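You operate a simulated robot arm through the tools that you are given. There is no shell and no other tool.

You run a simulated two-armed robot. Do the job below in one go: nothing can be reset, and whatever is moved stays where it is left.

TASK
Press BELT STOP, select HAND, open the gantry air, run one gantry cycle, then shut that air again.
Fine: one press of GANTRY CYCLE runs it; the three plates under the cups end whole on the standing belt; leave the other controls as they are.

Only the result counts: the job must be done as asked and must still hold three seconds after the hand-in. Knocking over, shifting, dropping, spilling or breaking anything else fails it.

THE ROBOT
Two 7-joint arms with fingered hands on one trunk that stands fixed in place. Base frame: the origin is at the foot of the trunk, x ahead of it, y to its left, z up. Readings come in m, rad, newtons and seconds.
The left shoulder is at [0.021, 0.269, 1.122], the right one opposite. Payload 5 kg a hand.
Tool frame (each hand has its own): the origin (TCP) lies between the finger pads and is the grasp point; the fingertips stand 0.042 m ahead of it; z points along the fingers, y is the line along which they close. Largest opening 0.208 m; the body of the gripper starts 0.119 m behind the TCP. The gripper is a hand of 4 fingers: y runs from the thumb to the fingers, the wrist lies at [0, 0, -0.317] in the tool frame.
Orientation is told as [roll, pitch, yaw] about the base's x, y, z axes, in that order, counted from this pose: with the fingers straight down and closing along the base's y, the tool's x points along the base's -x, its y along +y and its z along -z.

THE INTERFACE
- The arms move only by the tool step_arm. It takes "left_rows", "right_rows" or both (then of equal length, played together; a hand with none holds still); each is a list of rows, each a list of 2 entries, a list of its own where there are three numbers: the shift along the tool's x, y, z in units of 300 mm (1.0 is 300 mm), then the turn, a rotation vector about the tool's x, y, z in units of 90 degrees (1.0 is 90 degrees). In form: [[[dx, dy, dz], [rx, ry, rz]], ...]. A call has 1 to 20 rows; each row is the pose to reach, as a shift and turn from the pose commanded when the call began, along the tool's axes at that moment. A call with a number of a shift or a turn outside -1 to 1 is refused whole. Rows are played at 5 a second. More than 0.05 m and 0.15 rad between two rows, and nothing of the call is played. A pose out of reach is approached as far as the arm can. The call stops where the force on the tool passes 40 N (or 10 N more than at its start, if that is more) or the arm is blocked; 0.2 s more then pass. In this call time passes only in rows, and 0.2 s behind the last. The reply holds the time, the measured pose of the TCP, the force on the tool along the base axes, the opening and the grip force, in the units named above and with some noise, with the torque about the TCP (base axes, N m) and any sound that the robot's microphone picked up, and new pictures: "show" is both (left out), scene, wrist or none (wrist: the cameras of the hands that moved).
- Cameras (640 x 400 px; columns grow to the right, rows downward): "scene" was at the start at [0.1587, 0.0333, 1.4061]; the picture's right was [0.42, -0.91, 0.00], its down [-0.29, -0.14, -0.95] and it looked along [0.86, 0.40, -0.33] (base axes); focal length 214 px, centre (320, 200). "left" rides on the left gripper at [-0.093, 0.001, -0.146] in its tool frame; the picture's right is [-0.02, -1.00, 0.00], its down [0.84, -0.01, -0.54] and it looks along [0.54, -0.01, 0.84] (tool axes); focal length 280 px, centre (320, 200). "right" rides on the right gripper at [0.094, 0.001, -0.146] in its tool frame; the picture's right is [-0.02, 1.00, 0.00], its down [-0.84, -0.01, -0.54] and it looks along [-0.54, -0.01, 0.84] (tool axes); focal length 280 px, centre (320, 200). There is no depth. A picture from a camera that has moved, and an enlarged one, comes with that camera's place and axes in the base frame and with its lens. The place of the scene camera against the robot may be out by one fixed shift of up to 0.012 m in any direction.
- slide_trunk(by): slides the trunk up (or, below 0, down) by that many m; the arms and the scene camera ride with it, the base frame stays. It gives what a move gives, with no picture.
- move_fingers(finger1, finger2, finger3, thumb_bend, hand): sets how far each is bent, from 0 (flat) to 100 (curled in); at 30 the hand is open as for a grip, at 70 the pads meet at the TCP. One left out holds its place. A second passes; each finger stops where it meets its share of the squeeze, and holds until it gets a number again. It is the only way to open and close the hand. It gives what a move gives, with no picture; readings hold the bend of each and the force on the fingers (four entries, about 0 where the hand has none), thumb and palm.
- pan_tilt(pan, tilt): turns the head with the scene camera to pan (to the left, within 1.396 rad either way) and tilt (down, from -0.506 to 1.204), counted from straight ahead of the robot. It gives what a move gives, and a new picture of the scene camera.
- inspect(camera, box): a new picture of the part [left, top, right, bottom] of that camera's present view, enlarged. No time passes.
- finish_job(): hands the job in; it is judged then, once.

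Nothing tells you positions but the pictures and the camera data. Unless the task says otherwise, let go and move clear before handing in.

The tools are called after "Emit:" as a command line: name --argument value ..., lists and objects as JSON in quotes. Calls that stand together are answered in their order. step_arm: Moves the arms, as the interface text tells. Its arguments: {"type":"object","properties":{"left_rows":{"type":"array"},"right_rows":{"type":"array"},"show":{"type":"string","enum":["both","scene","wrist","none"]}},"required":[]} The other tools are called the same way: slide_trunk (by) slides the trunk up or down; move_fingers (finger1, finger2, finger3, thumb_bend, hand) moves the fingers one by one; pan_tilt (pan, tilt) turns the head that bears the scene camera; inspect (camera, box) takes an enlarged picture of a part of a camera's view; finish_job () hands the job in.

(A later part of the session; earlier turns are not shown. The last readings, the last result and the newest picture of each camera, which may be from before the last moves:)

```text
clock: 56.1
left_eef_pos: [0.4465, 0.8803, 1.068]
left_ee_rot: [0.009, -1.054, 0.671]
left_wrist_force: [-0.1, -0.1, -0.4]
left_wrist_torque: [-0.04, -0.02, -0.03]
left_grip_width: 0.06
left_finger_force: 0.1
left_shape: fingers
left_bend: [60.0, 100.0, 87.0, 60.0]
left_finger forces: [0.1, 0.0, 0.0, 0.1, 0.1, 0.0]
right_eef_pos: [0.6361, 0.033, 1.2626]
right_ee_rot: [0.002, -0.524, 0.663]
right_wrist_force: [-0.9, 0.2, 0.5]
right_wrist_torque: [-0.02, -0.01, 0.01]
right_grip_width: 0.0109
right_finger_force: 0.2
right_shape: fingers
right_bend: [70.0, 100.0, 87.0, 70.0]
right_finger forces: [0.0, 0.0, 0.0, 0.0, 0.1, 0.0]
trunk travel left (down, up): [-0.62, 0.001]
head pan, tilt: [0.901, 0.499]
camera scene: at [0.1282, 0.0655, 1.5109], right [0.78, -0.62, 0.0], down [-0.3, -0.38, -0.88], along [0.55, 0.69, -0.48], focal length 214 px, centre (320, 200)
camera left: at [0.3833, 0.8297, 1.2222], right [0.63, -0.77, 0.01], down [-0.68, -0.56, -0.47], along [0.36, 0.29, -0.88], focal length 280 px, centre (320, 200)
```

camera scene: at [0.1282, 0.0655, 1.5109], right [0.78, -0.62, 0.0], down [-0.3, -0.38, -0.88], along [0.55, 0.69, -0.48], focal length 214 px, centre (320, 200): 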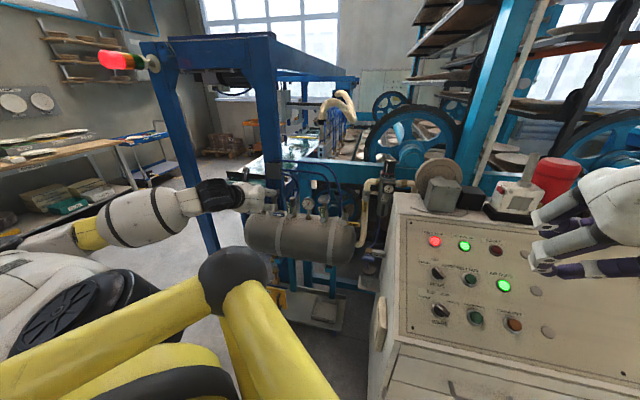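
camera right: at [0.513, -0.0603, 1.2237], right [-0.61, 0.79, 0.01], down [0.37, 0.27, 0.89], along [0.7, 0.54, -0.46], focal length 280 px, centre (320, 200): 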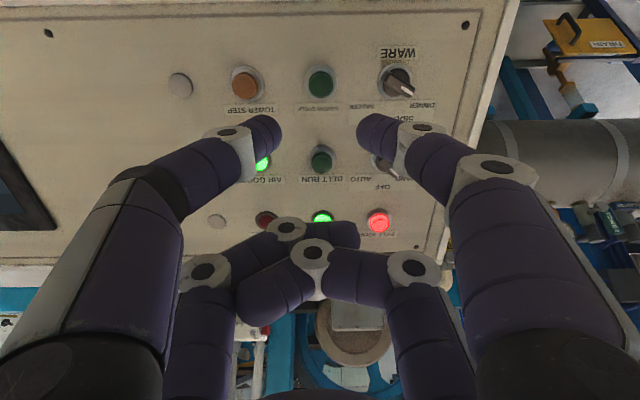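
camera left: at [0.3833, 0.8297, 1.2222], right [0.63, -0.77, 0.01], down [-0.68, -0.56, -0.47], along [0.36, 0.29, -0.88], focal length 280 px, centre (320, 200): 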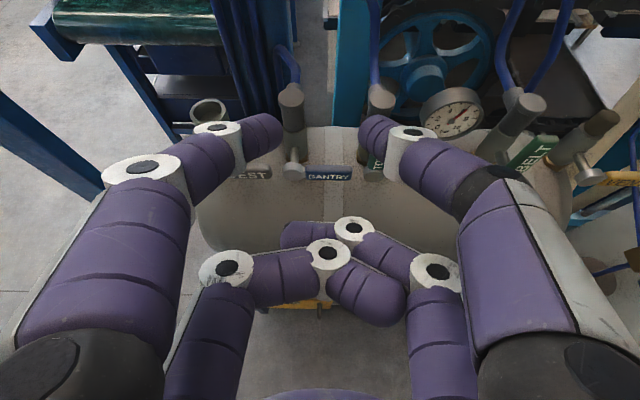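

The arm is back in its natural posture with no reach warning. I will make a single-digit poker: open the thumb, curl finger 1 fully, then bring the thumb in alone.

Emit:
move_fingers --hand "left" --finger1 60 --thumb_bend 20

Emit:
move_fingers --hand "left" --finger1 100

Emit:
move_fingers --hand "left" --thumb_bend 62

Emit:
inspect --camera "left" --box '[0, 0, 640, 400]'

Emit:
inspect --camera "scene" --box '[200, 150, 360, 270]'

```text
clock: 57.1
left_eef_pos: [0.4461, 0.8814, 1.0693]
left_ee_rot: [0.013, -1.054, 0.668]
left_wrist_force: [-0.2, 0.3, 0.3]
left_wrist_torque: [-0.02, -0.01, -0.01]
left_grip_width: 0.1566
left_finger_force: 0.0
left_shape: fingers
left_bend: [60.0, 100.0, 87.0, 20.0]
left_finger forces: [0.0, 0.0, 0.1, 0.1, 0.1, 0.1]
right_eef_pos: [0.637, 0.0324, 1.2644]
right_ee_rot: [0.002, -0.524, 0.663]
right_wrist_force: [0.1, -0.4, -0.4]
right_wrist_torque: [0.03, 0.0, -0.02]
right_grip_width: 0.0109
right_finger_force: 0.2
right_shape: fingers
right_bend: [70.0, 100.0, 87.0, 70.0]
right_finger forces: [0.0, 0.0, 0.0, 0.0, 0.1, 0.1]
trunk travel left (down, up): [-0.62, 0.001]
head pan, tilt: [0.901, 0.499]
```

```text
clock: 58.1
left_eef_pos: [0.4454, 0.8804, 1.0679]
left_ee_rot: [0.011, -1.055, 0.668]
left_wrist_force: [-0.4, 0.6, 0.3]
left_wrist_torque: [0.0, -0.01, -0.05]
left_grip_width: 0.1064
left_finger_force: 0.1
left_shape: fingers
left_bend: [100.0, 100.0, 87.0, 20.0]
left_finger forces: [0.1, 0.0, 0.0, 0.0, 0.1, 0.0]
right_eef_pos: [0.6363, 0.0323, 1.2632]
right_ee_rot: [0.001, -0.524, 0.663]
right_wrist_force: [0.7, -0.1, -0.5]
right_wrist_torque: [0.0, 0.0, 0.05]
right_grip_width: 0.0109
right_finger_force: 0.1
right_shape: fingers
right_bend: [70.0, 100.0, 87.0, 70.0]
right_finger forces: [0.0, 0.1, 0.0, 0.0, 0.1, 0.1]
trunk travel left (down, up): [-0.62, 0.001]
head pan, tilt: [0.901, 0.499]
```

```text
clock: 59.1
left_eef_pos: [0.4454, 0.8807, 1.0679]
left_ee_rot: [0.011, -1.054, 0.669]
left_wrist_force: [0.0, 0.7, 0.1]
left_wrist_torque: [-0.01, 0.0, -0.03]
left_grip_width: 0.0699
left_finger_force: 0.0
left_shape: fingers
left_bend: [100.0, 100.0, 87.0, 62.0]
left_finger forces: [0.0, 0.0, 0.0, 0.0, 0.0, 0.1]
right_eef_pos: [0.6354, 0.0323, 1.2636]
right_ee_rot: [0.0, -0.522, 0.665]
right_wrist_force: [0.7, -0.4, 0.1]
right_wrist_torque: [0.01, 0.02, 0.01]
right_grip_width: 0.011
right_finger_force: 0.0
right_shape: fingers
right_bend: [70.0, 100.0, 87.0, 70.0]
right_finger forces: [0.0, 0.1, 0.1, 0.0, 0.0, 0.0]
trunk travel left (down, up): [-0.62, 0.001]
head pan, tilt: [0.901, 0.499]
```

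```text
1.00 times, centred on (320, 200) of left (not enlarged: the box is as wide or as high as the picture)
camera zoom: at [0.3834, 0.8294, 1.2224], right [0.63, -0.77, 0.01], down [-0.68, -0.56, -0.47], along [0.36, 0.29, -0.88], focal length 280 px, centre (320, 200)
```

zoom: 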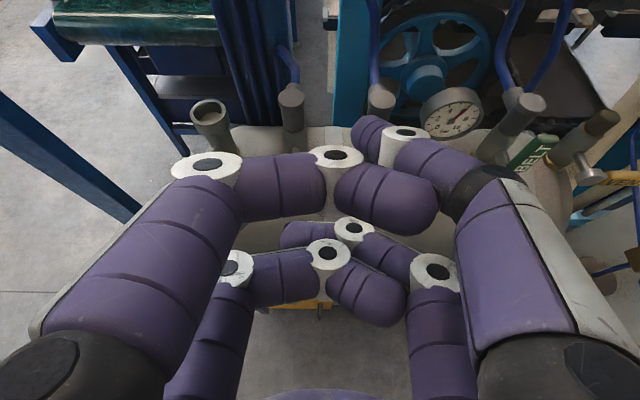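

```text
3.33 times, centred on (280, 210) of scene
camera zoom: at [0.1283, 0.0653, 1.511], right [0.78, -0.62, 0.0], down [-0.3, -0.38, -0.88], along [0.55, 0.69, -0.48], focal length 715 px, centre (453, 167)
```

zoom: 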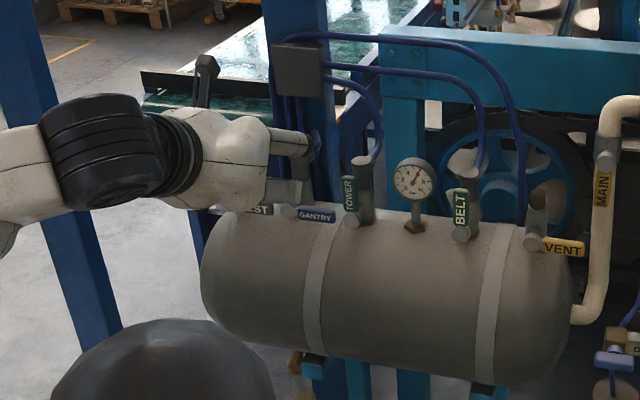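

A single thumb would protrude too little beyond the curled finger, so pinching with the roll is still the cleaner option if reach allows. I will restore the open pair, then test the roll gradually in free space well clear of the valves.

Emit:
move_fingers --hand "left" --thumb_bend 20

Emit:
move_fingers --hand "left" --finger1 60

Emit:
move_fingers --hand "left" --thumb_bend 60

Emit:
step_arm --left_rows '[[[0.008, 0.003, 0.012], [-0.0222, -0.0275, 0.0812]], [[0.016, 0.006, 0.024], [-0.0443, -0.0551, 0.1623]], [[0.023, 0.009, 0.036], [-0.0665, -0.0826, 0.2435]], [[0.031, 0.012, 0.048], [-0.0886, -0.1102, 0.3246]], [[0.039, 0.015, 0.06], [-0.1108, -0.1377, 0.4058]]]' --show "scene"

```text
clock: 60.1
left_eef_pos: [0.4474, 0.88, 1.069]
left_ee_rot: [0.013, -1.053, 0.67]
left_wrist_force: [0.6, 0.2, -0.4]
left_wrist_torque: [0.04, -0.01, 0.02]
left_grip_width: 0.1061
left_finger_force: 0.0
left_shape: fingers
left_bend: [100.0, 100.0, 87.0, 20.0]
left_finger forces: [0.1, 0.0, 0.0, 0.0, 0.1, 0.0]
right_eef_pos: [0.6358, 0.0313, 1.2631]
right_ee_rot: [0.002, -0.523, 0.662]
right_wrist_force: [-0.1, 0.3, -0.8]
right_wrist_torque: [-0.01, 0.0, -0.01]
right_grip_width: 0.0109
right_finger_force: 0.1
right_shape: fingers
right_bend: [70.0, 100.0, 87.0, 70.0]
right_finger forces: [0.0, 0.0, 0.1, 0.1, 0.0, 0.1]
trunk travel left (down, up): [-0.62, 0.001]
head pan, tilt: [0.901, 0.499]
```

```text
clock: 61.1
left_eef_pos: [0.4453, 0.8821, 1.0679]
left_ee_rot: [0.014, -1.052, 0.669]
left_wrist_force: [0.1, -0.2, 0.0]
left_wrist_torque: [-0.01, 0.01, 0.0]
left_grip_width: 0.1563
left_finger_force: 0.1
left_shape: fingers
left_bend: [60.0, 100.0, 87.0, 20.0]
left_finger forces: [0.0, 0.1, 0.0, 0.0, 0.1, 0.1]
right_eef_pos: [0.6368, 0.0325, 1.263]
right_ee_rot: [0.002, -0.524, 0.663]
right_wrist_force: [0.6, -0.4, 0.1]
right_wrist_torque: [0.02, -0.04, -0.02]
right_grip_width: 0.0107
right_finger_force: 0.0
right_shape: fingers
right_bend: [70.0, 100.0, 87.0, 70.0]
right_finger forces: [0.0, 0.1, 0.0, 0.2, 0.0, 0.1]
trunk travel left (down, up): [-0.62, 0.001]
head pan, tilt: [0.901, 0.499]
```

```text
clock: 62.1
left_eef_pos: [0.4461, 0.8808, 1.068]
left_ee_rot: [0.015, -1.056, 0.666]
left_wrist_force: [0.1, 0.3, -0.1]
left_wrist_torque: [-0.02, -0.01, 0.01]
left_grip_width: 0.0602
left_finger_force: 0.1
left_shape: fingers
left_bend: [60.0, 100.0, 87.0, 60.0]
left_finger forces: [0.1, 0.0, 0.1, 0.1, 0.0, 0.1]
right_eef_pos: [0.6348, 0.0328, 1.2628]
right_ee_rot: [0.002, -0.524, 0.661]
right_wrist_force: [1.1, 0.1, -0.4]
right_wrist_torque: [0.02, 0.03, 0.02]
right_grip_width: 0.0106
right_finger_force: 0.1
right_shape: fingers
right_bend: [70.0, 100.0, 87.0, 70.0]
right_finger forces: [0.1, 0.0, 0.0, 0.0, 0.0, 0.1]
trunk travel left (down, up): [-0.62, 0.001]
head pan, tilt: [0.901, 0.499]
```

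```text
clock: 63.5
left_eef_pos: [0.3629, 0.9066, 0.9461]
left_ee_rot: [0.967, -0.56, -0.372]
left_wrist_force: [-0.4, -0.6, 1.1]
left_wrist_torque: [-0.06, 0.06, 0.03]
left_grip_width: 0.0605
left_finger_force: 0.1
left_shape: fingers
left_bend: [60.0, 100.0, 87.0, 60.0]
left_finger forces: [0.1, 0.0, 0.1, 0.0, 0.0, 0.0]
left hand out of reach, approached as far as the arm can: row 3, 4, 5
right_eef_pos: [0.6375, 0.0308, 1.2616]
right_ee_rot: [0.002, -0.523, 0.664]
right_wrist_force: [0.3, -0.8, 0.3]
right_wrist_torque: [0.1, -0.01, 0.02]
right_grip_width: 0.0106
right_finger_force: 0.1
right_shape: fingers
right_bend: [70.0, 100.0, 87.0, 70.0]
right_finger forces: [0.0, 0.0, 0.0, 0.0, 0.0, 0.0]
trunk travel left (down, up): [-0.62, 0.001]
head pan, tilt: [0.901, 0.499]
stopped in row 5 (left hand): the arm was blocked; the commanded pose is now the measured one
camera scene: at [0.1285, 0.0641, 1.5111], right [0.78, -0.62, 0.0], down [-0.3, -0.37, -0.88], along [0.55, 0.69, -0.48], focal length 214 px, centre (320, 200)
```

scene: 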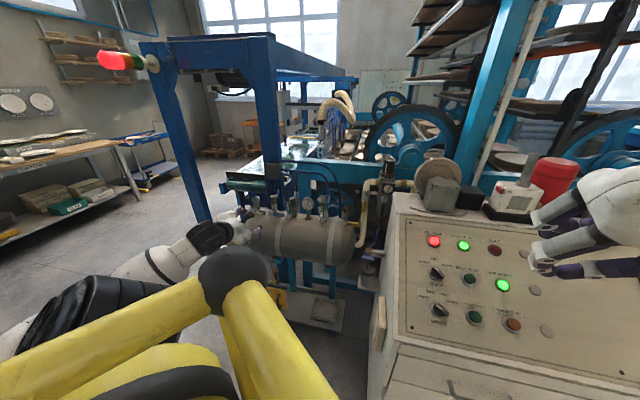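

Rolling this way makes the elbow drop and jam against the robot's own body, so I will return to the natural posture. I will then test rolling the other way.

Emit:
step_arm --left_rows '[[[-0.066, 0.024, -0.013], [0.0137, -0.0052, -0.0756]], [[-0.132, 0.047, -0.026], [0.0274, -0.0104, -0.1511]], [[-0.198, 0.071, -0.039], [0.0411, -0.0156, -0.2267]], [[-0.265, 0.095, -0.053], [0.0548, -0.0208, -0.3022]], [[-0.331, 0.119, -0.066], [0.0685, -0.026, -0.3778]], [[-0.397, 0.142, -0.079], [0.0822, -0.0312, -0.4533]], [[-0.463, 0.166, -0.092], [0.0959, -0.0364, -0.5289]], [[-0.463, 0.166, -0.092], [0.0959, -0.0364, -0.5289]]]' --show "scene"

```text
clock: 65.3
left_eef_pos: [0.4473, 0.8809, 1.0671]
left_ee_rot: [-0.006, -1.053, 0.675]
left_wrist_force: [1.1, 0.6, -1.3]
left_wrist_torque: [-0.03, -0.01, -0.01]
left_grip_width: 0.0601
left_finger_force: 0.2
left_shape: fingers
left_bend: [60.0, 100.0, 87.0, 60.0]
left_finger forces: [0.0, 0.0, 0.0, 0.0, 0.0, 0.0]
right_eef_pos: [0.6366, 0.0337, 1.2633]
right_ee_rot: [0.001, -0.525, 0.664]
right_wrist_force: [0.8, -0.1, 0.0]
right_wrist_torque: [-0.07, 0.01, 0.01]
right_grip_width: 0.0108
right_finger_force: 0.1
right_shape: fingers
right_bend: [70.0, 100.0, 87.0, 70.0]
right_finger forces: [0.0, 0.0, 0.0, 0.1, 0.0, 0.1]
trunk travel left (down, up): [-0.62, 0.001]
head pan, tilt: [0.901, 0.499]
camera scene: at [0.1284, 0.0658, 1.5109], right [0.78, -0.62, 0.0], down [-0.3, -0.38, -0.88], along [0.55, 0.69, -0.48], focal length 214 px, centre (320, 200)
```

scene: 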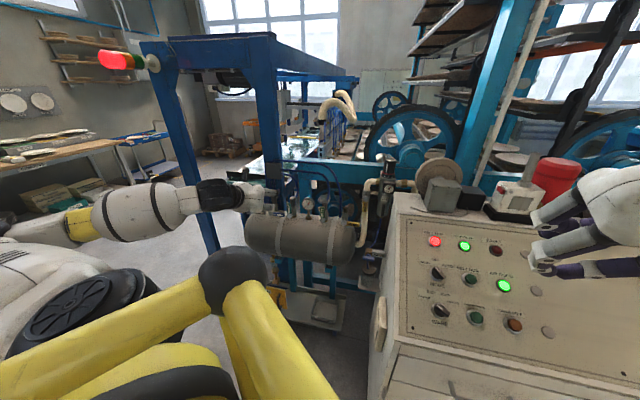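

Back in the natural posture. Now I will test a 45 degree roll in the other direction, in place.

Emit:
step_arm --left_rows '[[[0, 0, 0], [0, 0, -0.083]], [[0, 0, 0], [0, 0, -0.167]], [[0, 0, 0], [0, 0, -0.25]], [[0, 0, 0], [0, 0, -0.333]], [[0, 0, 0], [0, 0, -0.417]], [[0, 0, 0], [0, 0, -0.5]]]' --show "both"

```text
clock: 66.7
left_eef_pos: [0.446, 0.8799, 1.0685]
left_ee_rot: [-0.896, -0.66, 1.783]
left_wrist_force: [0.0, 0.3, -0.5]
left_wrist_torque: [-0.02, -0.01, -0.02]
left_grip_width: 0.0602
left_finger_force: 0.1
left_shape: fingers
left_bend: [60.0, 100.0, 87.0, 60.0]
left_finger forces: [0.0, 0.0, 0.0, 0.0, 0.1, 0.0]
right_eef_pos: [0.6361, 0.033, 1.2628]
right_ee_rot: [0.0, -0.525, 0.665]
right_wrist_force: [0.8, -0.7, 0.5]
right_wrist_torque: [0.02, 0.02, -0.02]
right_grip_width: 0.0108
right_finger_force: 0.0
right_shape: fingers
right_bend: [70.0, 100.0, 87.0, 70.0]
right_finger forces: [0.0, 0.0, 0.0, 0.1, 0.0, 0.0]
trunk travel left (down, up): [-0.62, 0.001]
head pan, tilt: [0.901, 0.499]
camera scene: at [0.1283, 0.0652, 1.511], right [0.78, -0.62, 0.0], down [-0.3, -0.38, -0.88], along [0.55, 0.69, -0.48], focal length 214 px, centre (320, 200)
camera left: at [0.3305, 0.8737, 1.198], right [0.71, -0.32, 0.63], down [-0.22, -0.95, -0.24], along [0.67, 0.04, -0.74], focal length 280 px, centre (320, 200)
```

scene: 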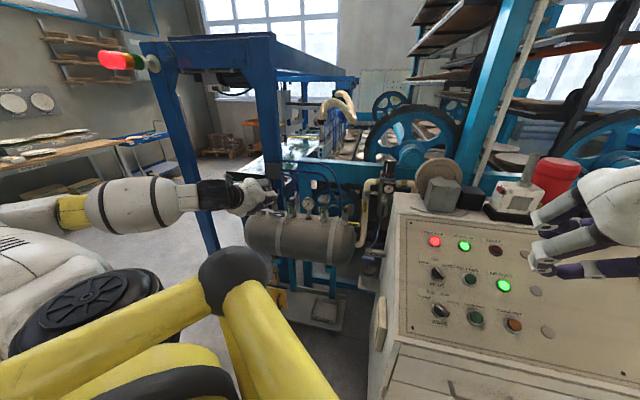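
left: 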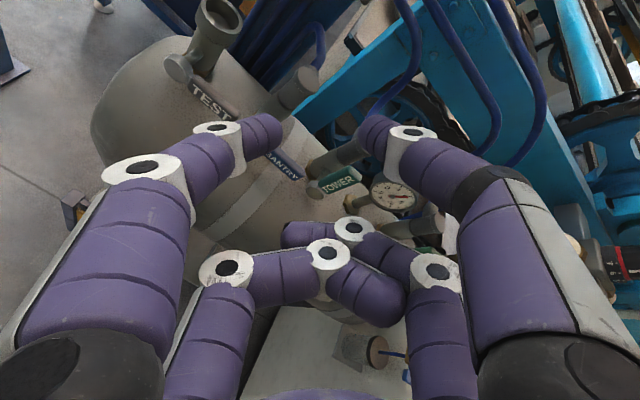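

Rolling this way works without any reach warning. I will continue to 90 and then 135 degrees to see how far the wrist allows.

Emit:
step_arm --left_rows '[[[0, 0, 0], [0, 0, -0.083]], [[0, 0, 0], [0, 0, -0.167]], [[0, 0, 0], [0, 0, -0.25]], [[0, 0, 0], [0, 0, -0.333]], [[0, 0, 0], [0, 0, -0.417]], [[0, 0, 0], [0, 0, -0.5]], [[0, 0, 0], [0, 0, -0.583]], [[0, 0, 0], [0, 0, -0.667]], [[0, 0, 0], [0, 0, -0.75]], [[0, 0, 0], [0, 0, -0.833]], [[0, 0, 0], [0, 0, -0.917]], [[0, 0, 0], [0, 0, -1.0]]]' --show "both"

```text
clock: 69.3
left_eef_pos: [0.4472, 0.8801, 1.0684]
left_ee_rot: [-0.894, 0.665, 2.699]
left_wrist_force: [0.5, 0.7, -0.7]
left_wrist_torque: [0.01, -0.01, 0.04]
left_grip_width: 0.0603
left_finger_force: 0.1
left_shape: fingers
left_bend: [60.0, 100.0, 87.0, 60.0]
left_finger forces: [0.0, 0.1, 0.0, 0.0, 0.0, 0.0]
right_eef_pos: [0.6363, 0.0325, 1.2631]
right_ee_rot: [0.004, -0.525, 0.664]
right_wrist_force: [-0.7, 0.2, -0.3]
right_wrist_torque: [0.02, -0.01, 0.01]
right_grip_width: 0.0108
right_finger_force: 0.0
right_shape: fingers
right_bend: [70.0, 100.0, 87.0, 70.0]
right_finger forces: [0.0, 0.0, 0.0, 0.1, 0.1, 0.0]
trunk travel left (down, up): [-0.62, 0.001]
head pan, tilt: [0.901, 0.499]
camera scene: at [0.1283, 0.0654, 1.511], right [0.78, -0.62, 0.0], down [-0.3, -0.38, -0.88], along [0.55, 0.69, -0.48], focal length 214 px, centre (320, 200)
camera left: at [0.2808, 0.8313, 1.0829], right [-0.18, 0.78, 0.6], down [0.23, -0.56, 0.79], along [0.96, 0.28, -0.08], focal length 280 px, centre (320, 200)
```

scene: 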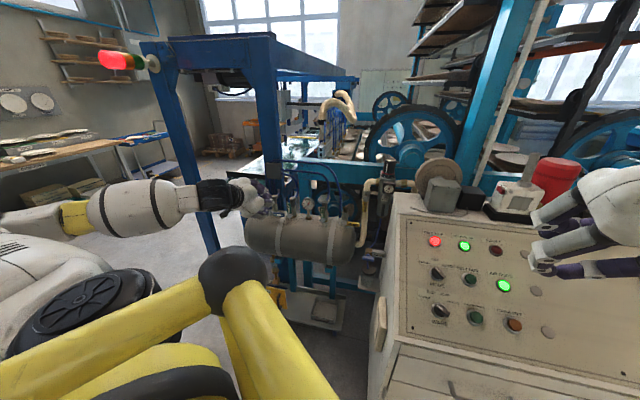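
left: 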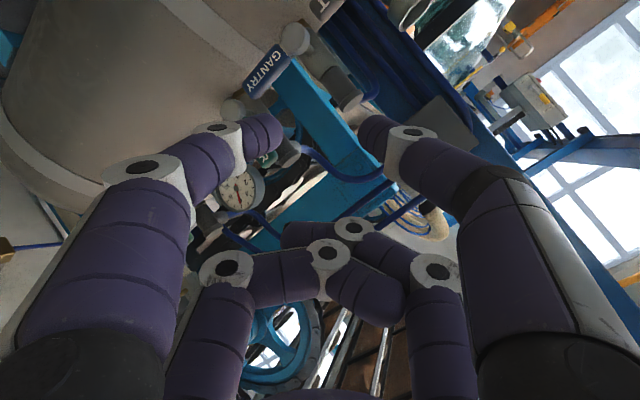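

The wrist rolls freely this way, so I can start the pinch at a 90 degree roll and finish at 180. Next I will level the hand at that roll, about 7 cm in front of the handle.

Emit:
step_arm --left_rows '[[[-0.025, 0.058, 0.041], [0.0448, 0.018, 0.0697]], [[-0.051, 0.117, 0.082], [0.0897, 0.0359, 0.1393]], [[-0.076, 0.175, 0.123], [0.1345, 0.0539, 0.209]], [[-0.101, 0.233, 0.163], [0.1793, 0.0718, 0.2786]], [[-0.126, 0.291, 0.204], [0.2241, 0.0898, 0.3483]], [[-0.152, 0.35, 0.245], [0.269, 0.1077, 0.4179]], [[-0.177, 0.408, 0.286], [0.3138, 0.1257, 0.4876]], [[-0.177, 0.408, 0.286], [0.3138, 0.1257, 0.4876]]]' --show "both"

Emit:
inspect --camera "scene" --box '[220, 160, 380, 260]'

Emit:
inspect --camera "left" --box '[180, 20, 460, 195]'

```text
clock: 71.1
left_eef_pos: [0.5058, 0.9559, 1.0203]
left_ee_rot: [-1.472, 0.015, 2.137]
left_wrist_force: [0.4, -0.1, -0.1]
left_wrist_torque: [0.04, -0.04, 0.05]
left_grip_width: 0.0604
left_finger_force: 0.1
left_shape: fingers
left_bend: [60.0, 100.0, 87.0, 60.0]
left_finger forces: [0.0, 0.0, 0.0, 0.1, 0.0, 0.0]
left hand out of reach, approached as far as the arm can: row 2, 3, 4, 5, 6, 7, 8
right_eef_pos: [0.637, 0.0326, 1.2628]
right_ee_rot: [0.002, -0.522, 0.663]
right_wrist_force: [0.2, 0.5, -0.1]
right_wrist_torque: [0.04, 0.06, 0.0]
right_grip_width: 0.0109
right_finger_force: 0.1
right_shape: fingers
right_bend: [70.0, 100.0, 87.0, 70.0]
right_finger forces: [0.1, 0.0, 0.1, 0.0, 0.0, 0.1]
trunk travel left (down, up): [-0.62, 0.001]
head pan, tilt: [0.901, 0.499]
camera scene: at [0.1292, 0.0654, 1.5109], right [0.78, -0.62, 0.0], down [-0.3, -0.38, -0.88], along [0.55, 0.69, -0.48], focal length 214 px, centre (320, 200)
camera left: at [0.3323, 0.9564, 1.0328], right [0.07, 0.08, 0.99], down [0.0, -1.0, 0.08], along [1.0, -0.01, -0.07], focal length 280 px, centre (320, 200)
```

scene: 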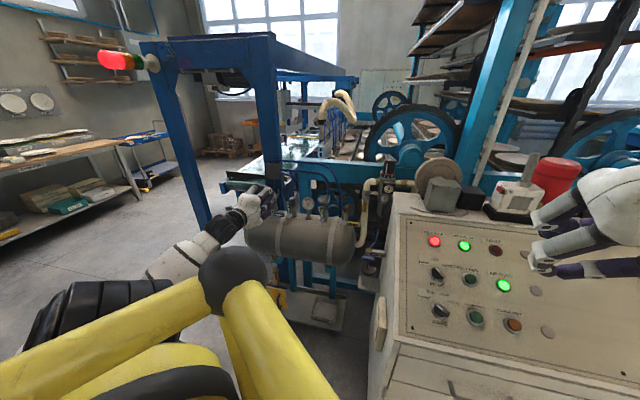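
left: 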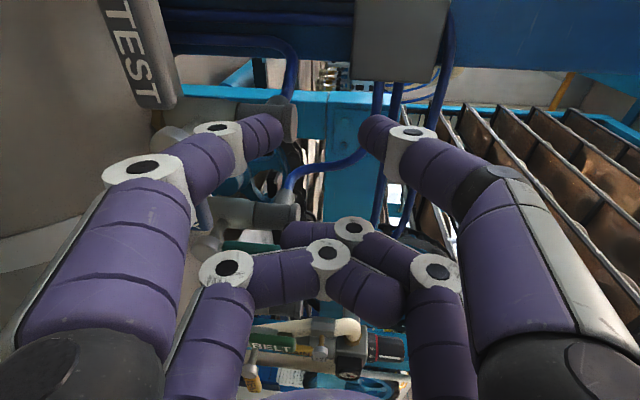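

```text
4.00 times, centred on (300, 210) of scene
camera zoom: at [0.1292, 0.0654, 1.5109], right [0.78, -0.62, 0.0], down [-0.3, -0.38, -0.88], along [0.55, 0.69, -0.48], focal length 858 px, centre (400, 160)
```

zoom: 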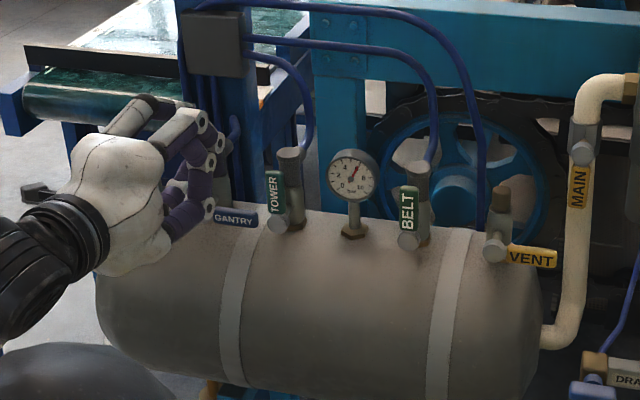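

```text
2.29 times, centred on (320, 108) of left
camera zoom: at [0.3323, 0.9564, 1.0328], right [0.07, 0.08, 0.99], down [0.0, -1.0, 0.08], along [1.0, -0.01, -0.07], focal length 641 px, centre (320, 411)
```

zoom: 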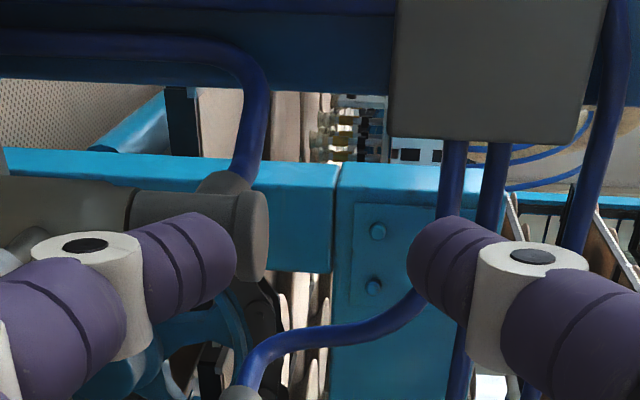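

Levelling the hand makes the elbow flip, so the wrist must stay tilted about 30 degrees downward. The hand touches nothing, and I will go back to the tilted posture away from the valves.

Emit:
step_arm --left_rows '[[[0.02, -0.04, -0.08], [-0.053, -0.014, -0.002]], [[0.05, -0.09, -0.16], [-0.106, -0.028, -0.005]], [[0.08, -0.14, -0.24], [-0.16, -0.042, -0.007]], [[0.112, -0.2, -0.322], [-0.213, -0.055, -0.01]], [[0.112, -0.2, -0.322], [-0.266, -0.069, -0.012]], [[0.112, -0.2, -0.322], [-0.266, -0.069, -0.012]]]' --show "scene"

```text
clock: 72.5
left_eef_pos: [0.4429, 0.8815, 1.0856]
left_ee_rot: [-1.051, 0.0, 2.246]
left_wrist_force: [0.4, -0.1, 0.1]
left_wrist_torque: [0.0, 0.0, -0.02]
left_grip_width: 0.0603
left_finger_force: 0.0
left_shape: fingers
left_bend: [60.0, 100.0, 87.0, 60.0]
left_finger forces: [0.1, 0.1, 0.1, 0.0, 0.0, 0.1]
right_eef_pos: [0.6356, 0.0336, 1.2632]
right_ee_rot: [0.001, -0.523, 0.666]
right_wrist_force: [0.3, 0.4, -0.2]
right_wrist_torque: [-0.03, -0.01, -0.02]
right_grip_width: 0.0108
right_finger_force: 0.0
right_shape: fingers
right_bend: [70.0, 100.0, 87.0, 70.0]
right_finger forces: [0.1, 0.0, 0.0, 0.1, 0.0, 0.1]
trunk travel left (down, up): [-0.62, 0.001]
head pan, tilt: [0.901, 0.499]
camera scene: at [0.128, 0.0655, 1.5109], right [0.78, -0.62, 0.0], down [-0.3, -0.38, -0.88], along [0.55, 0.69, -0.48], focal length 214 px, centre (320, 200)
```

scene: 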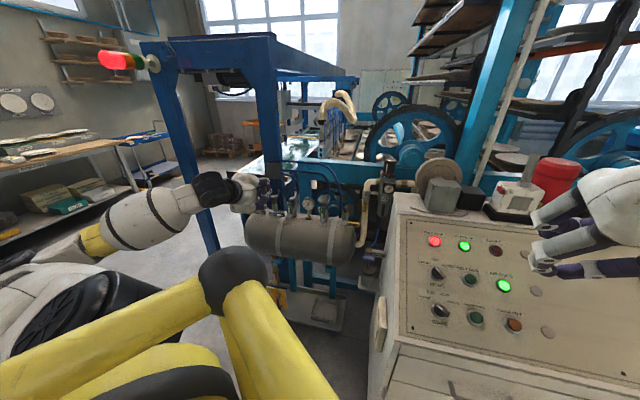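

The tilted posture is stable, and a pinch with the tool 30 degrees down also fits the geometry. I will approach to about 7 cm from the handle at this roll and check for reach warnings.

Emit:
step_arm --left_rows '[[[0.043, 0.072, 0.069], [0, 0, 0]], [[0.087, 0.143, 0.138], [0, 0, 0]], [[0.13, 0.215, 0.207], [0, 0, 0]], [[0.174, 0.287, 0.276], [0, 0, 0]], [[0.174, 0.287, 0.276], [0, 0, 0]]]' --show "both"

Emit:
inspect --camera "scene" --box '[220, 160, 380, 260]'

Emit:
inspect --camera "left" --box '[200, 20, 440, 170]'

```text
clock: 73.7
left_eef_pos: [0.4982, 0.8583, 0.9692]
left_ee_rot: [-1.051, 0.001, 2.247]
left_wrist_force: [0.0, 0.1, 0.0]
left_wrist_torque: [0.02, 0.04, 0.02]
left_grip_width: 0.0604
left_finger_force: 0.0
left_shape: fingers
left_bend: [60.0, 100.0, 87.0, 60.0]
left_finger forces: [0.0, 0.1, 0.0, 0.1, 0.0, 0.0]
right_eef_pos: [0.6365, 0.0328, 1.2632]
right_ee_rot: [0.002, -0.524, 0.665]
right_wrist_force: [-0.4, 0.0, 0.3]
right_wrist_torque: [0.05, 0.02, 0.02]
right_grip_width: 0.0109
right_finger_force: 0.1
right_shape: fingers
right_bend: [70.0, 100.0, 87.0, 70.0]
right_finger forces: [0.0, 0.0, 0.0, 0.0, 0.0, 0.1]
trunk travel left (down, up): [-0.62, 0.001]
head pan, tilt: [0.901, 0.499]
camera scene: at [0.1283, 0.0649, 1.5111], right [0.78, -0.62, 0.0], down [-0.3, -0.37, -0.88], along [0.55, 0.69, -0.48], focal length 214 px, centre (320, 200)
camera left: at [0.3406, 0.8512, 1.0415], right [0.38, 0.32, 0.87], down [0.17, -0.95, 0.28], along [0.91, 0.04, -0.41], focal length 280 px, centre (320, 200)
```

scene: 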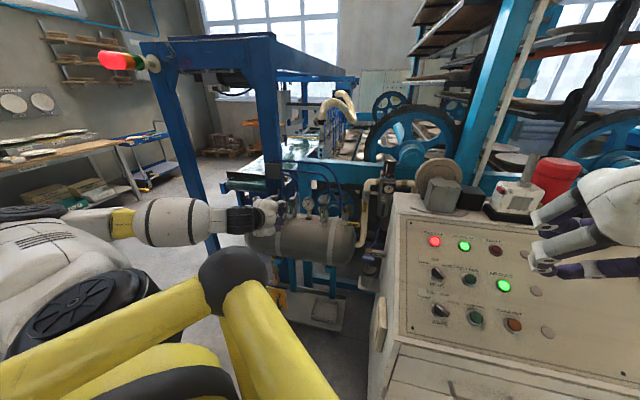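
left: 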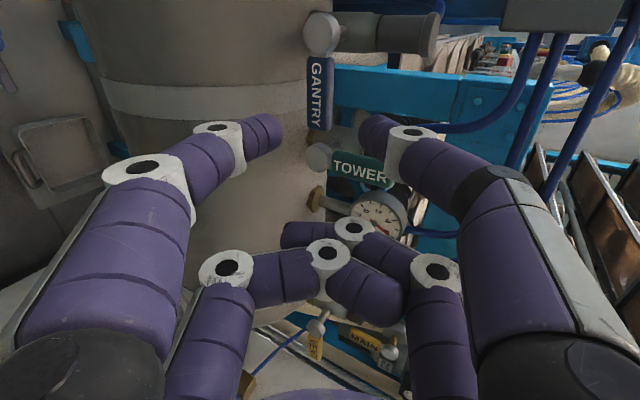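

```text
4.00 times, centred on (300, 210) of scene
camera zoom: at [0.1283, 0.0649, 1.5111], right [0.78, -0.62, 0.0], down [-0.3, -0.37, -0.88], along [0.55, 0.69, -0.48], focal length 858 px, centre (400, 160)
```

zoom: 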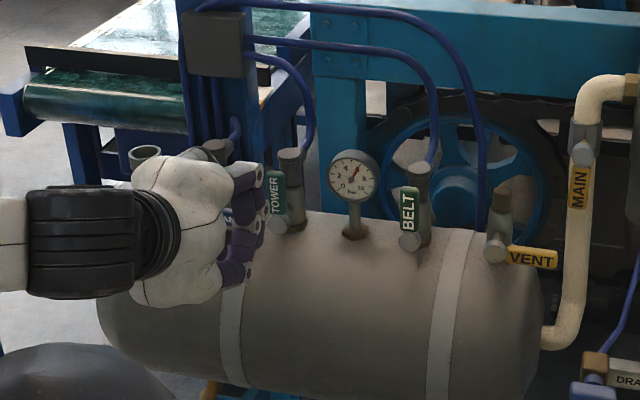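

```text
2.67 times, centred on (320, 95) of left
camera zoom: at [0.3406, 0.8512, 1.0415], right [0.38, 0.32, 0.87], down [0.17, -0.95, 0.28], along [0.91, 0.04, -0.41], focal length 748 px, centre (320, 480)
```

zoom: 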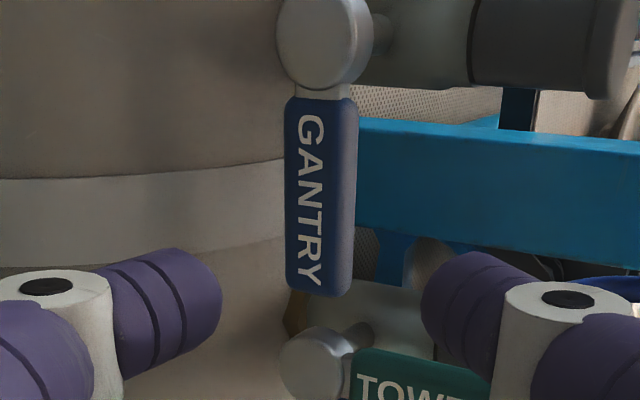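

The approach worked without warnings. The handle runs straight down the middle of the view, centred between the fingertips, with about 7 cm to go. I will advance 5 cm and check clearances around TOWER.

Emit:
step_arm --left_rows '[[[0, 0, 0.06], [0, 0, 0]], [[0, 0, 0.12], [0, 0, 0]], [[0, 0, 0.167], [0, 0, 0]], [[0, 0, 0.167], [0, 0, 0]]]' --show "both"

Emit:
inspect --camera "scene" --box '[240, 170, 340, 240]'

Emit:
inspect --camera "left" --box '[200, 20, 440, 170]'

```text
clock: 74.7
left_eef_pos: [0.5342, 0.8864, 0.9449]
left_ee_rot: [-1.05, 0.001, 2.247]
left_wrist_force: [0.4, -0.8, 0.7]
left_wrist_torque: [-0.06, 0.0, 0.01]
left_grip_width: 0.0604
left_finger_force: 0.0
left_shape: fingers
left_bend: [60.0, 100.0, 87.0, 60.0]
left_finger forces: [0.0, 0.1, 0.1, 0.0, 0.1, 0.0]
right_eef_pos: [0.6362, 0.0319, 1.2633]
right_ee_rot: [0.002, -0.522, 0.664]
right_wrist_force: [-0.3, -0.5, 0.8]
right_wrist_torque: [0.0, -0.03, 0.03]
right_grip_width: 0.0104
right_finger_force: 0.0
right_shape: fingers
right_bend: [70.0, 100.0, 87.0, 70.0]
right_finger forces: [0.0, 0.0, 0.0, 0.0, 0.0, 0.0]
trunk travel left (down, up): [-0.62, 0.001]
head pan, tilt: [0.901, 0.499]
camera scene: at [0.1282, 0.0651, 1.5111], right [0.78, -0.62, 0.0], down [-0.3, -0.37, -0.88], along [0.55, 0.69, -0.48], focal length 214 px, centre (320, 200)
camera left: at [0.3768, 0.8797, 1.0169], right [0.38, 0.32, 0.87], down [0.17, -0.95, 0.28], along [0.91, 0.04, -0.41], focal length 280 px, centre (320, 200)
```

scene: 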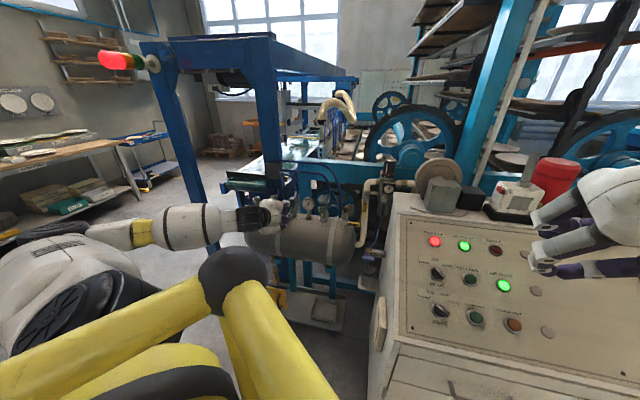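
left: 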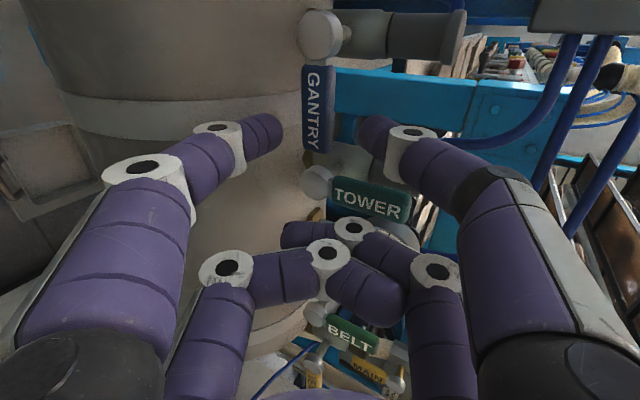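

```text
5.71 times, centred on (290, 205) of scene
camera zoom: at [0.1282, 0.0651, 1.5111], right [0.78, -0.62, 0.0], down [-0.3, -0.37, -0.88], along [0.55, 0.69, -0.48], focal length 1226 px, centre (491, 171)
```

zoom: 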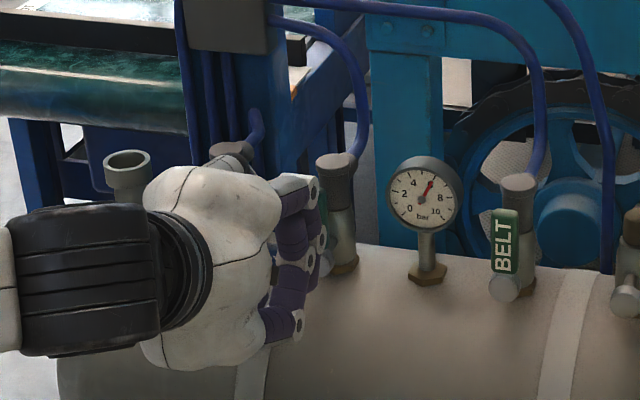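

```text
2.67 times, centred on (320, 95) of left
camera zoom: at [0.3768, 0.8797, 1.0169], right [0.38, 0.32, 0.87], down [0.17, -0.95, 0.28], along [0.91, 0.04, -0.41], focal length 748 px, centre (320, 480)
```

zoom: 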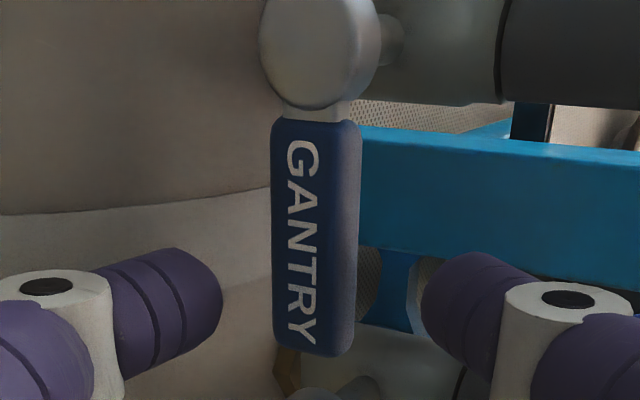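

Still centred and clear. I will advance the last 2 cm and close the pair on the handle.

Emit:
step_arm --left_rows '[[[0, 0.003, 0.023], [0, 0, 0]], [[0, 0.005, 0.047], [0, 0, 0]], [[0, 0.005, 0.07], [0, 0, 0]], [[0, 0.005, 0.07], [0, 0, 0]]]' --show "wrist"

Emit:
inspect --camera "left" --box '[200, 40, 440, 190]'

Emit:
inspect --camera "scene" --box '[240, 170, 340, 240]'

```text
clock: 75.7
left_eef_pos: [0.547, 0.897, 0.9339]
left_ee_rot: [-1.049, 0.001, 2.247]
left_wrist_force: [-0.9, -0.6, -0.1]
left_wrist_torque: [-0.05, 0.02, 0.0]
left_grip_width: 0.0603
left_finger_force: 0.1
left_shape: fingers
left_bend: [60.0, 100.0, 87.0, 60.0]
left_finger forces: [0.1, 0.1, 0.1, 0.0, 0.1, 0.0]
right_eef_pos: [0.6364, 0.0316, 1.2631]
right_ee_rot: [0.001, -0.524, 0.664]
right_wrist_force: [0.4, -0.7, 0.6]
right_wrist_torque: [0.01, 0.01, 0.02]
right_grip_width: 0.0105
right_finger_force: 0.1
right_shape: fingers
right_bend: [70.0, 100.0, 87.0, 70.0]
right_finger forces: [0.1, 0.0, 0.0, 0.0, 0.0, 0.0]
trunk travel left (down, up): [-0.62, 0.001]
head pan, tilt: [0.901, 0.499]
camera left: at [0.3896, 0.8914, 1.0056], right [0.38, 0.32, 0.87], down [0.17, -0.95, 0.28], along [0.91, 0.04, -0.41], focal length 280 px, centre (320, 200)
```

left: 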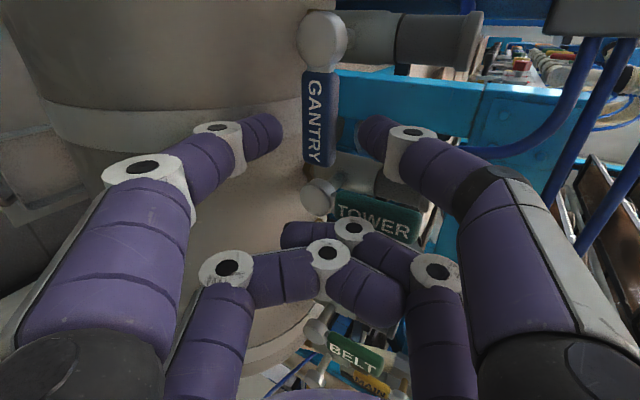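

```text
2.67 times, centred on (320, 115) of left
camera zoom: at [0.3896, 0.8914, 1.0056], right [0.38, 0.32, 0.87], down [0.17, -0.95, 0.28], along [0.91, 0.04, -0.41], focal length 748 px, centre (320, 427)
```

zoom: 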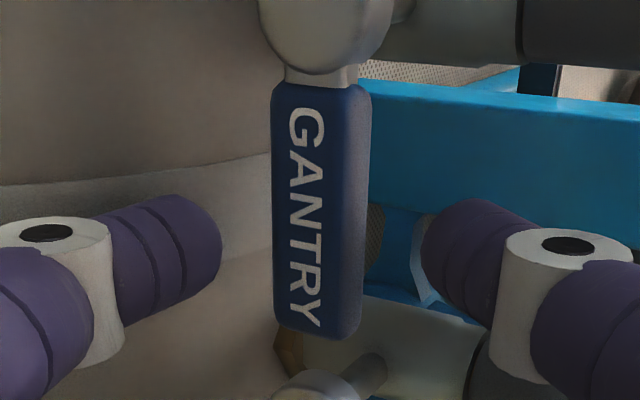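

```text
5.71 times, centred on (290, 205) of scene
camera zoom: at [0.1282, 0.0652, 1.511], right [0.78, -0.62, 0.0], down [-0.3, -0.38, -0.88], along [0.55, 0.69, -0.48], focal length 1226 px, centre (491, 171)
```

zoom: 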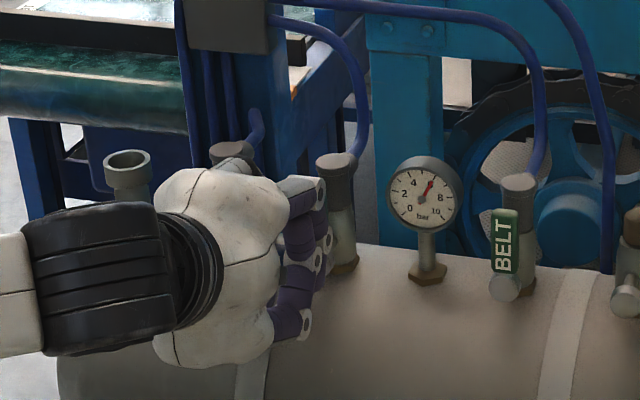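

The handle is centred between the tips at the right depth, so I will close the pair on it.

Emit:
move_fingers --hand "left" --finger1 75 --thumb_bend 75

Emit:
inspect --camera "left" --box '[200, 40, 440, 190]'

```text
clock: 76.7
left_eef_pos: [0.5473, 0.8992, 0.9352]
left_ee_rot: [-1.051, 0.001, 2.245]
left_wrist_force: [5.4, 6.5, 9.6]
left_wrist_torque: [0.54, -0.13, -0.2]
left_grip_width: 0.0298
left_finger_force: 12.6
left_shape: fingers
left_bend: [65.0, 100.0, 87.0, 69.0]
left_finger forces: [7.0, 0.0, 0.0, 0.0, 18.4, 0.0]
right_eef_pos: [0.6361, 0.0314, 1.2628]
right_ee_rot: [0.003, -0.522, 0.666]
right_wrist_force: [0.3, -0.4, 1.0]
right_wrist_torque: [-0.01, 0.02, -0.01]
right_grip_width: 0.0109
right_finger_force: 0.0
right_shape: fingers
right_bend: [70.0, 100.0, 87.0, 70.0]
right_finger forces: [0.0, 0.1, 0.1, 0.0, 0.0, 0.0]
trunk travel left (down, up): [-0.62, 0.001]
head pan, tilt: [0.901, 0.499]
```

```text
2.67 times, centred on (320, 115) of left
camera zoom: at [0.3897, 0.8914, 1.0064], right [0.38, 0.32, 0.87], down [0.17, -0.95, 0.28], along [0.91, 0.04, -0.41], focal length 748 px, centre (320, 427)
```

zoom: 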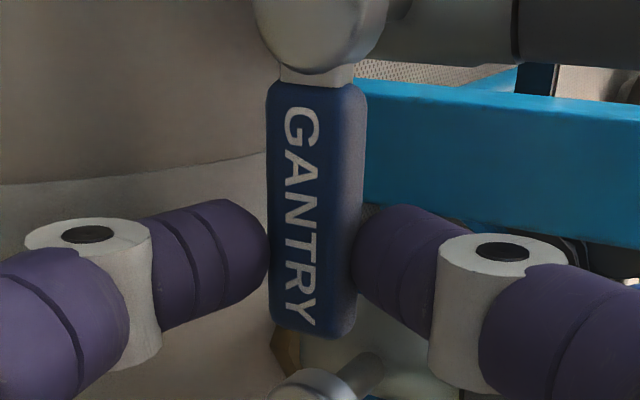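

The pair holds the handle firmly. I will turn it the first 45 degrees about the hub, within the roll range I have already tested.

Emit:
step_arm --left_rows '[[[-0.0024, -0.0332, -0.0112], [0, 0, -0.0833]], [[-0.0094, -0.0657, -0.0222], [0, 0, -0.1667]], [[-0.0211, -0.0972, -0.0328], [0, 0, -0.25]], [[-0.0371, -0.127, -0.0428], [0, 0, -0.3333]], [[-0.0572, -0.1546, -0.0522], [0, 0, -0.4167]], [[-0.081, -0.1796, -0.0606], [0, 0, -0.5]]]' --show "both"

Emit:
inspect --camera "left" --box '[200, 40, 440, 190]'

Emit:
inspect --camera "scene" --box '[240, 170, 340, 240]'

```text
clock: 78.2
left_eef_pos: [0.5368, 0.9214, 0.9863]
left_ee_rot: [-0.89, 0.644, 2.696]
left_wrist_force: [-25.2, -16.8, 1.8]
left_wrist_torque: [-0.6, 1.39, 0.21]
left_grip_width: 0.0142
left_finger_force: 23.8
left_shape: fingers
left_bend: [63.0, 100.0, 87.0, 74.0]
left_finger forces: [36.3, 0.0, 0.0, 0.0, 11.6, 0.0]
right_eef_pos: [0.6354, 0.0317, 1.2632]
right_ee_rot: [0.001, -0.525, 0.663]
right_wrist_force: [0.2, -0.7, -0.8]
right_wrist_torque: [0.02, 0.03, 0.0]
right_grip_width: 0.0106
right_finger_force: 0.1
right_shape: fingers
right_bend: [70.0, 100.0, 87.0, 70.0]
right_finger forces: [0.1, 0.1, 0.0, 0.0, 0.2, 0.1]
trunk travel left (down, up): [-0.62, 0.001]
head pan, tilt: [0.901, 0.499]
stopped in row 6 (left hand): the force on the tool passed its limit at 43 N (the readings are from after the stop); the commanded pose is now the measured one
camera scene: at [0.127, 0.064, 1.5112], right [0.78, -0.62, 0.0], down [-0.3, -0.37, -0.88], along [0.55, 0.69, -0.48], focal length 214 px, centre (320, 200)
camera left: at [0.3721, 0.872, 1.0042], right [-0.16, 0.77, 0.61], down [0.24, -0.57, 0.78], along [0.96, 0.28, -0.09], focal length 280 px, centre (320, 200)
```

scene: 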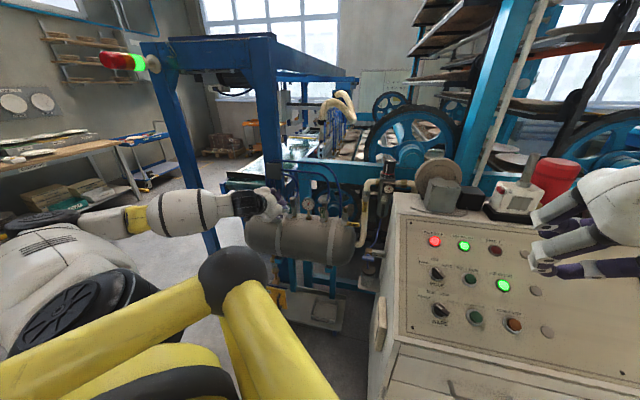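
left: 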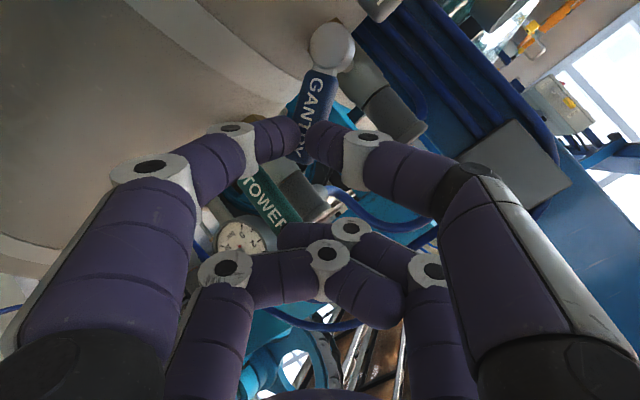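

```text
2.67 times, centred on (320, 115) of left
camera zoom: at [0.3721, 0.872, 1.0042], right [-0.16, 0.77, 0.61], down [0.24, -0.57, 0.78], along [0.96, 0.28, -0.09], focal length 748 px, centre (320, 427)
```

zoom: 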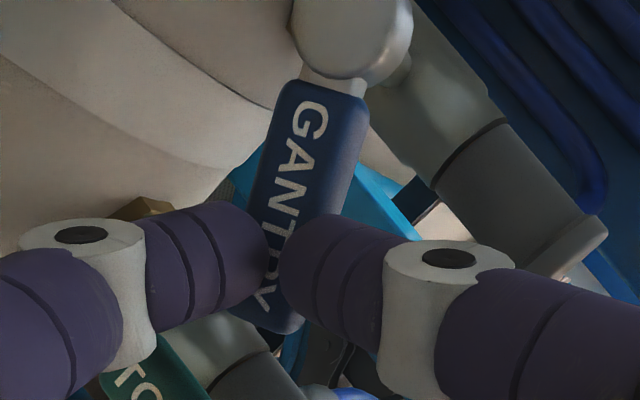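

```text
5.71 times, centred on (290, 205) of scene
camera zoom: at [0.127, 0.064, 1.5112], right [0.78, -0.62, 0.0], down [-0.3, -0.37, -0.88], along [0.55, 0.69, -0.48], focal length 1226 px, centre (491, 171)
```

zoom: 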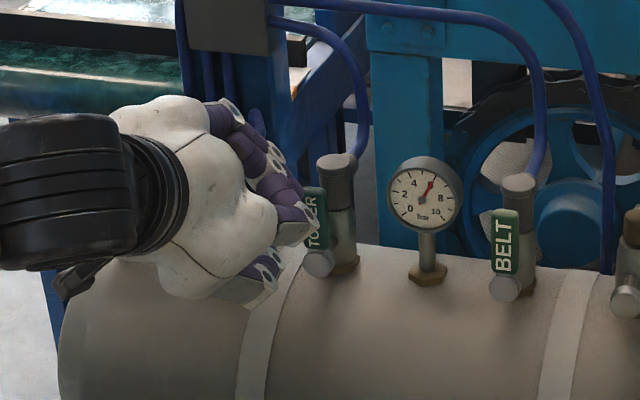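

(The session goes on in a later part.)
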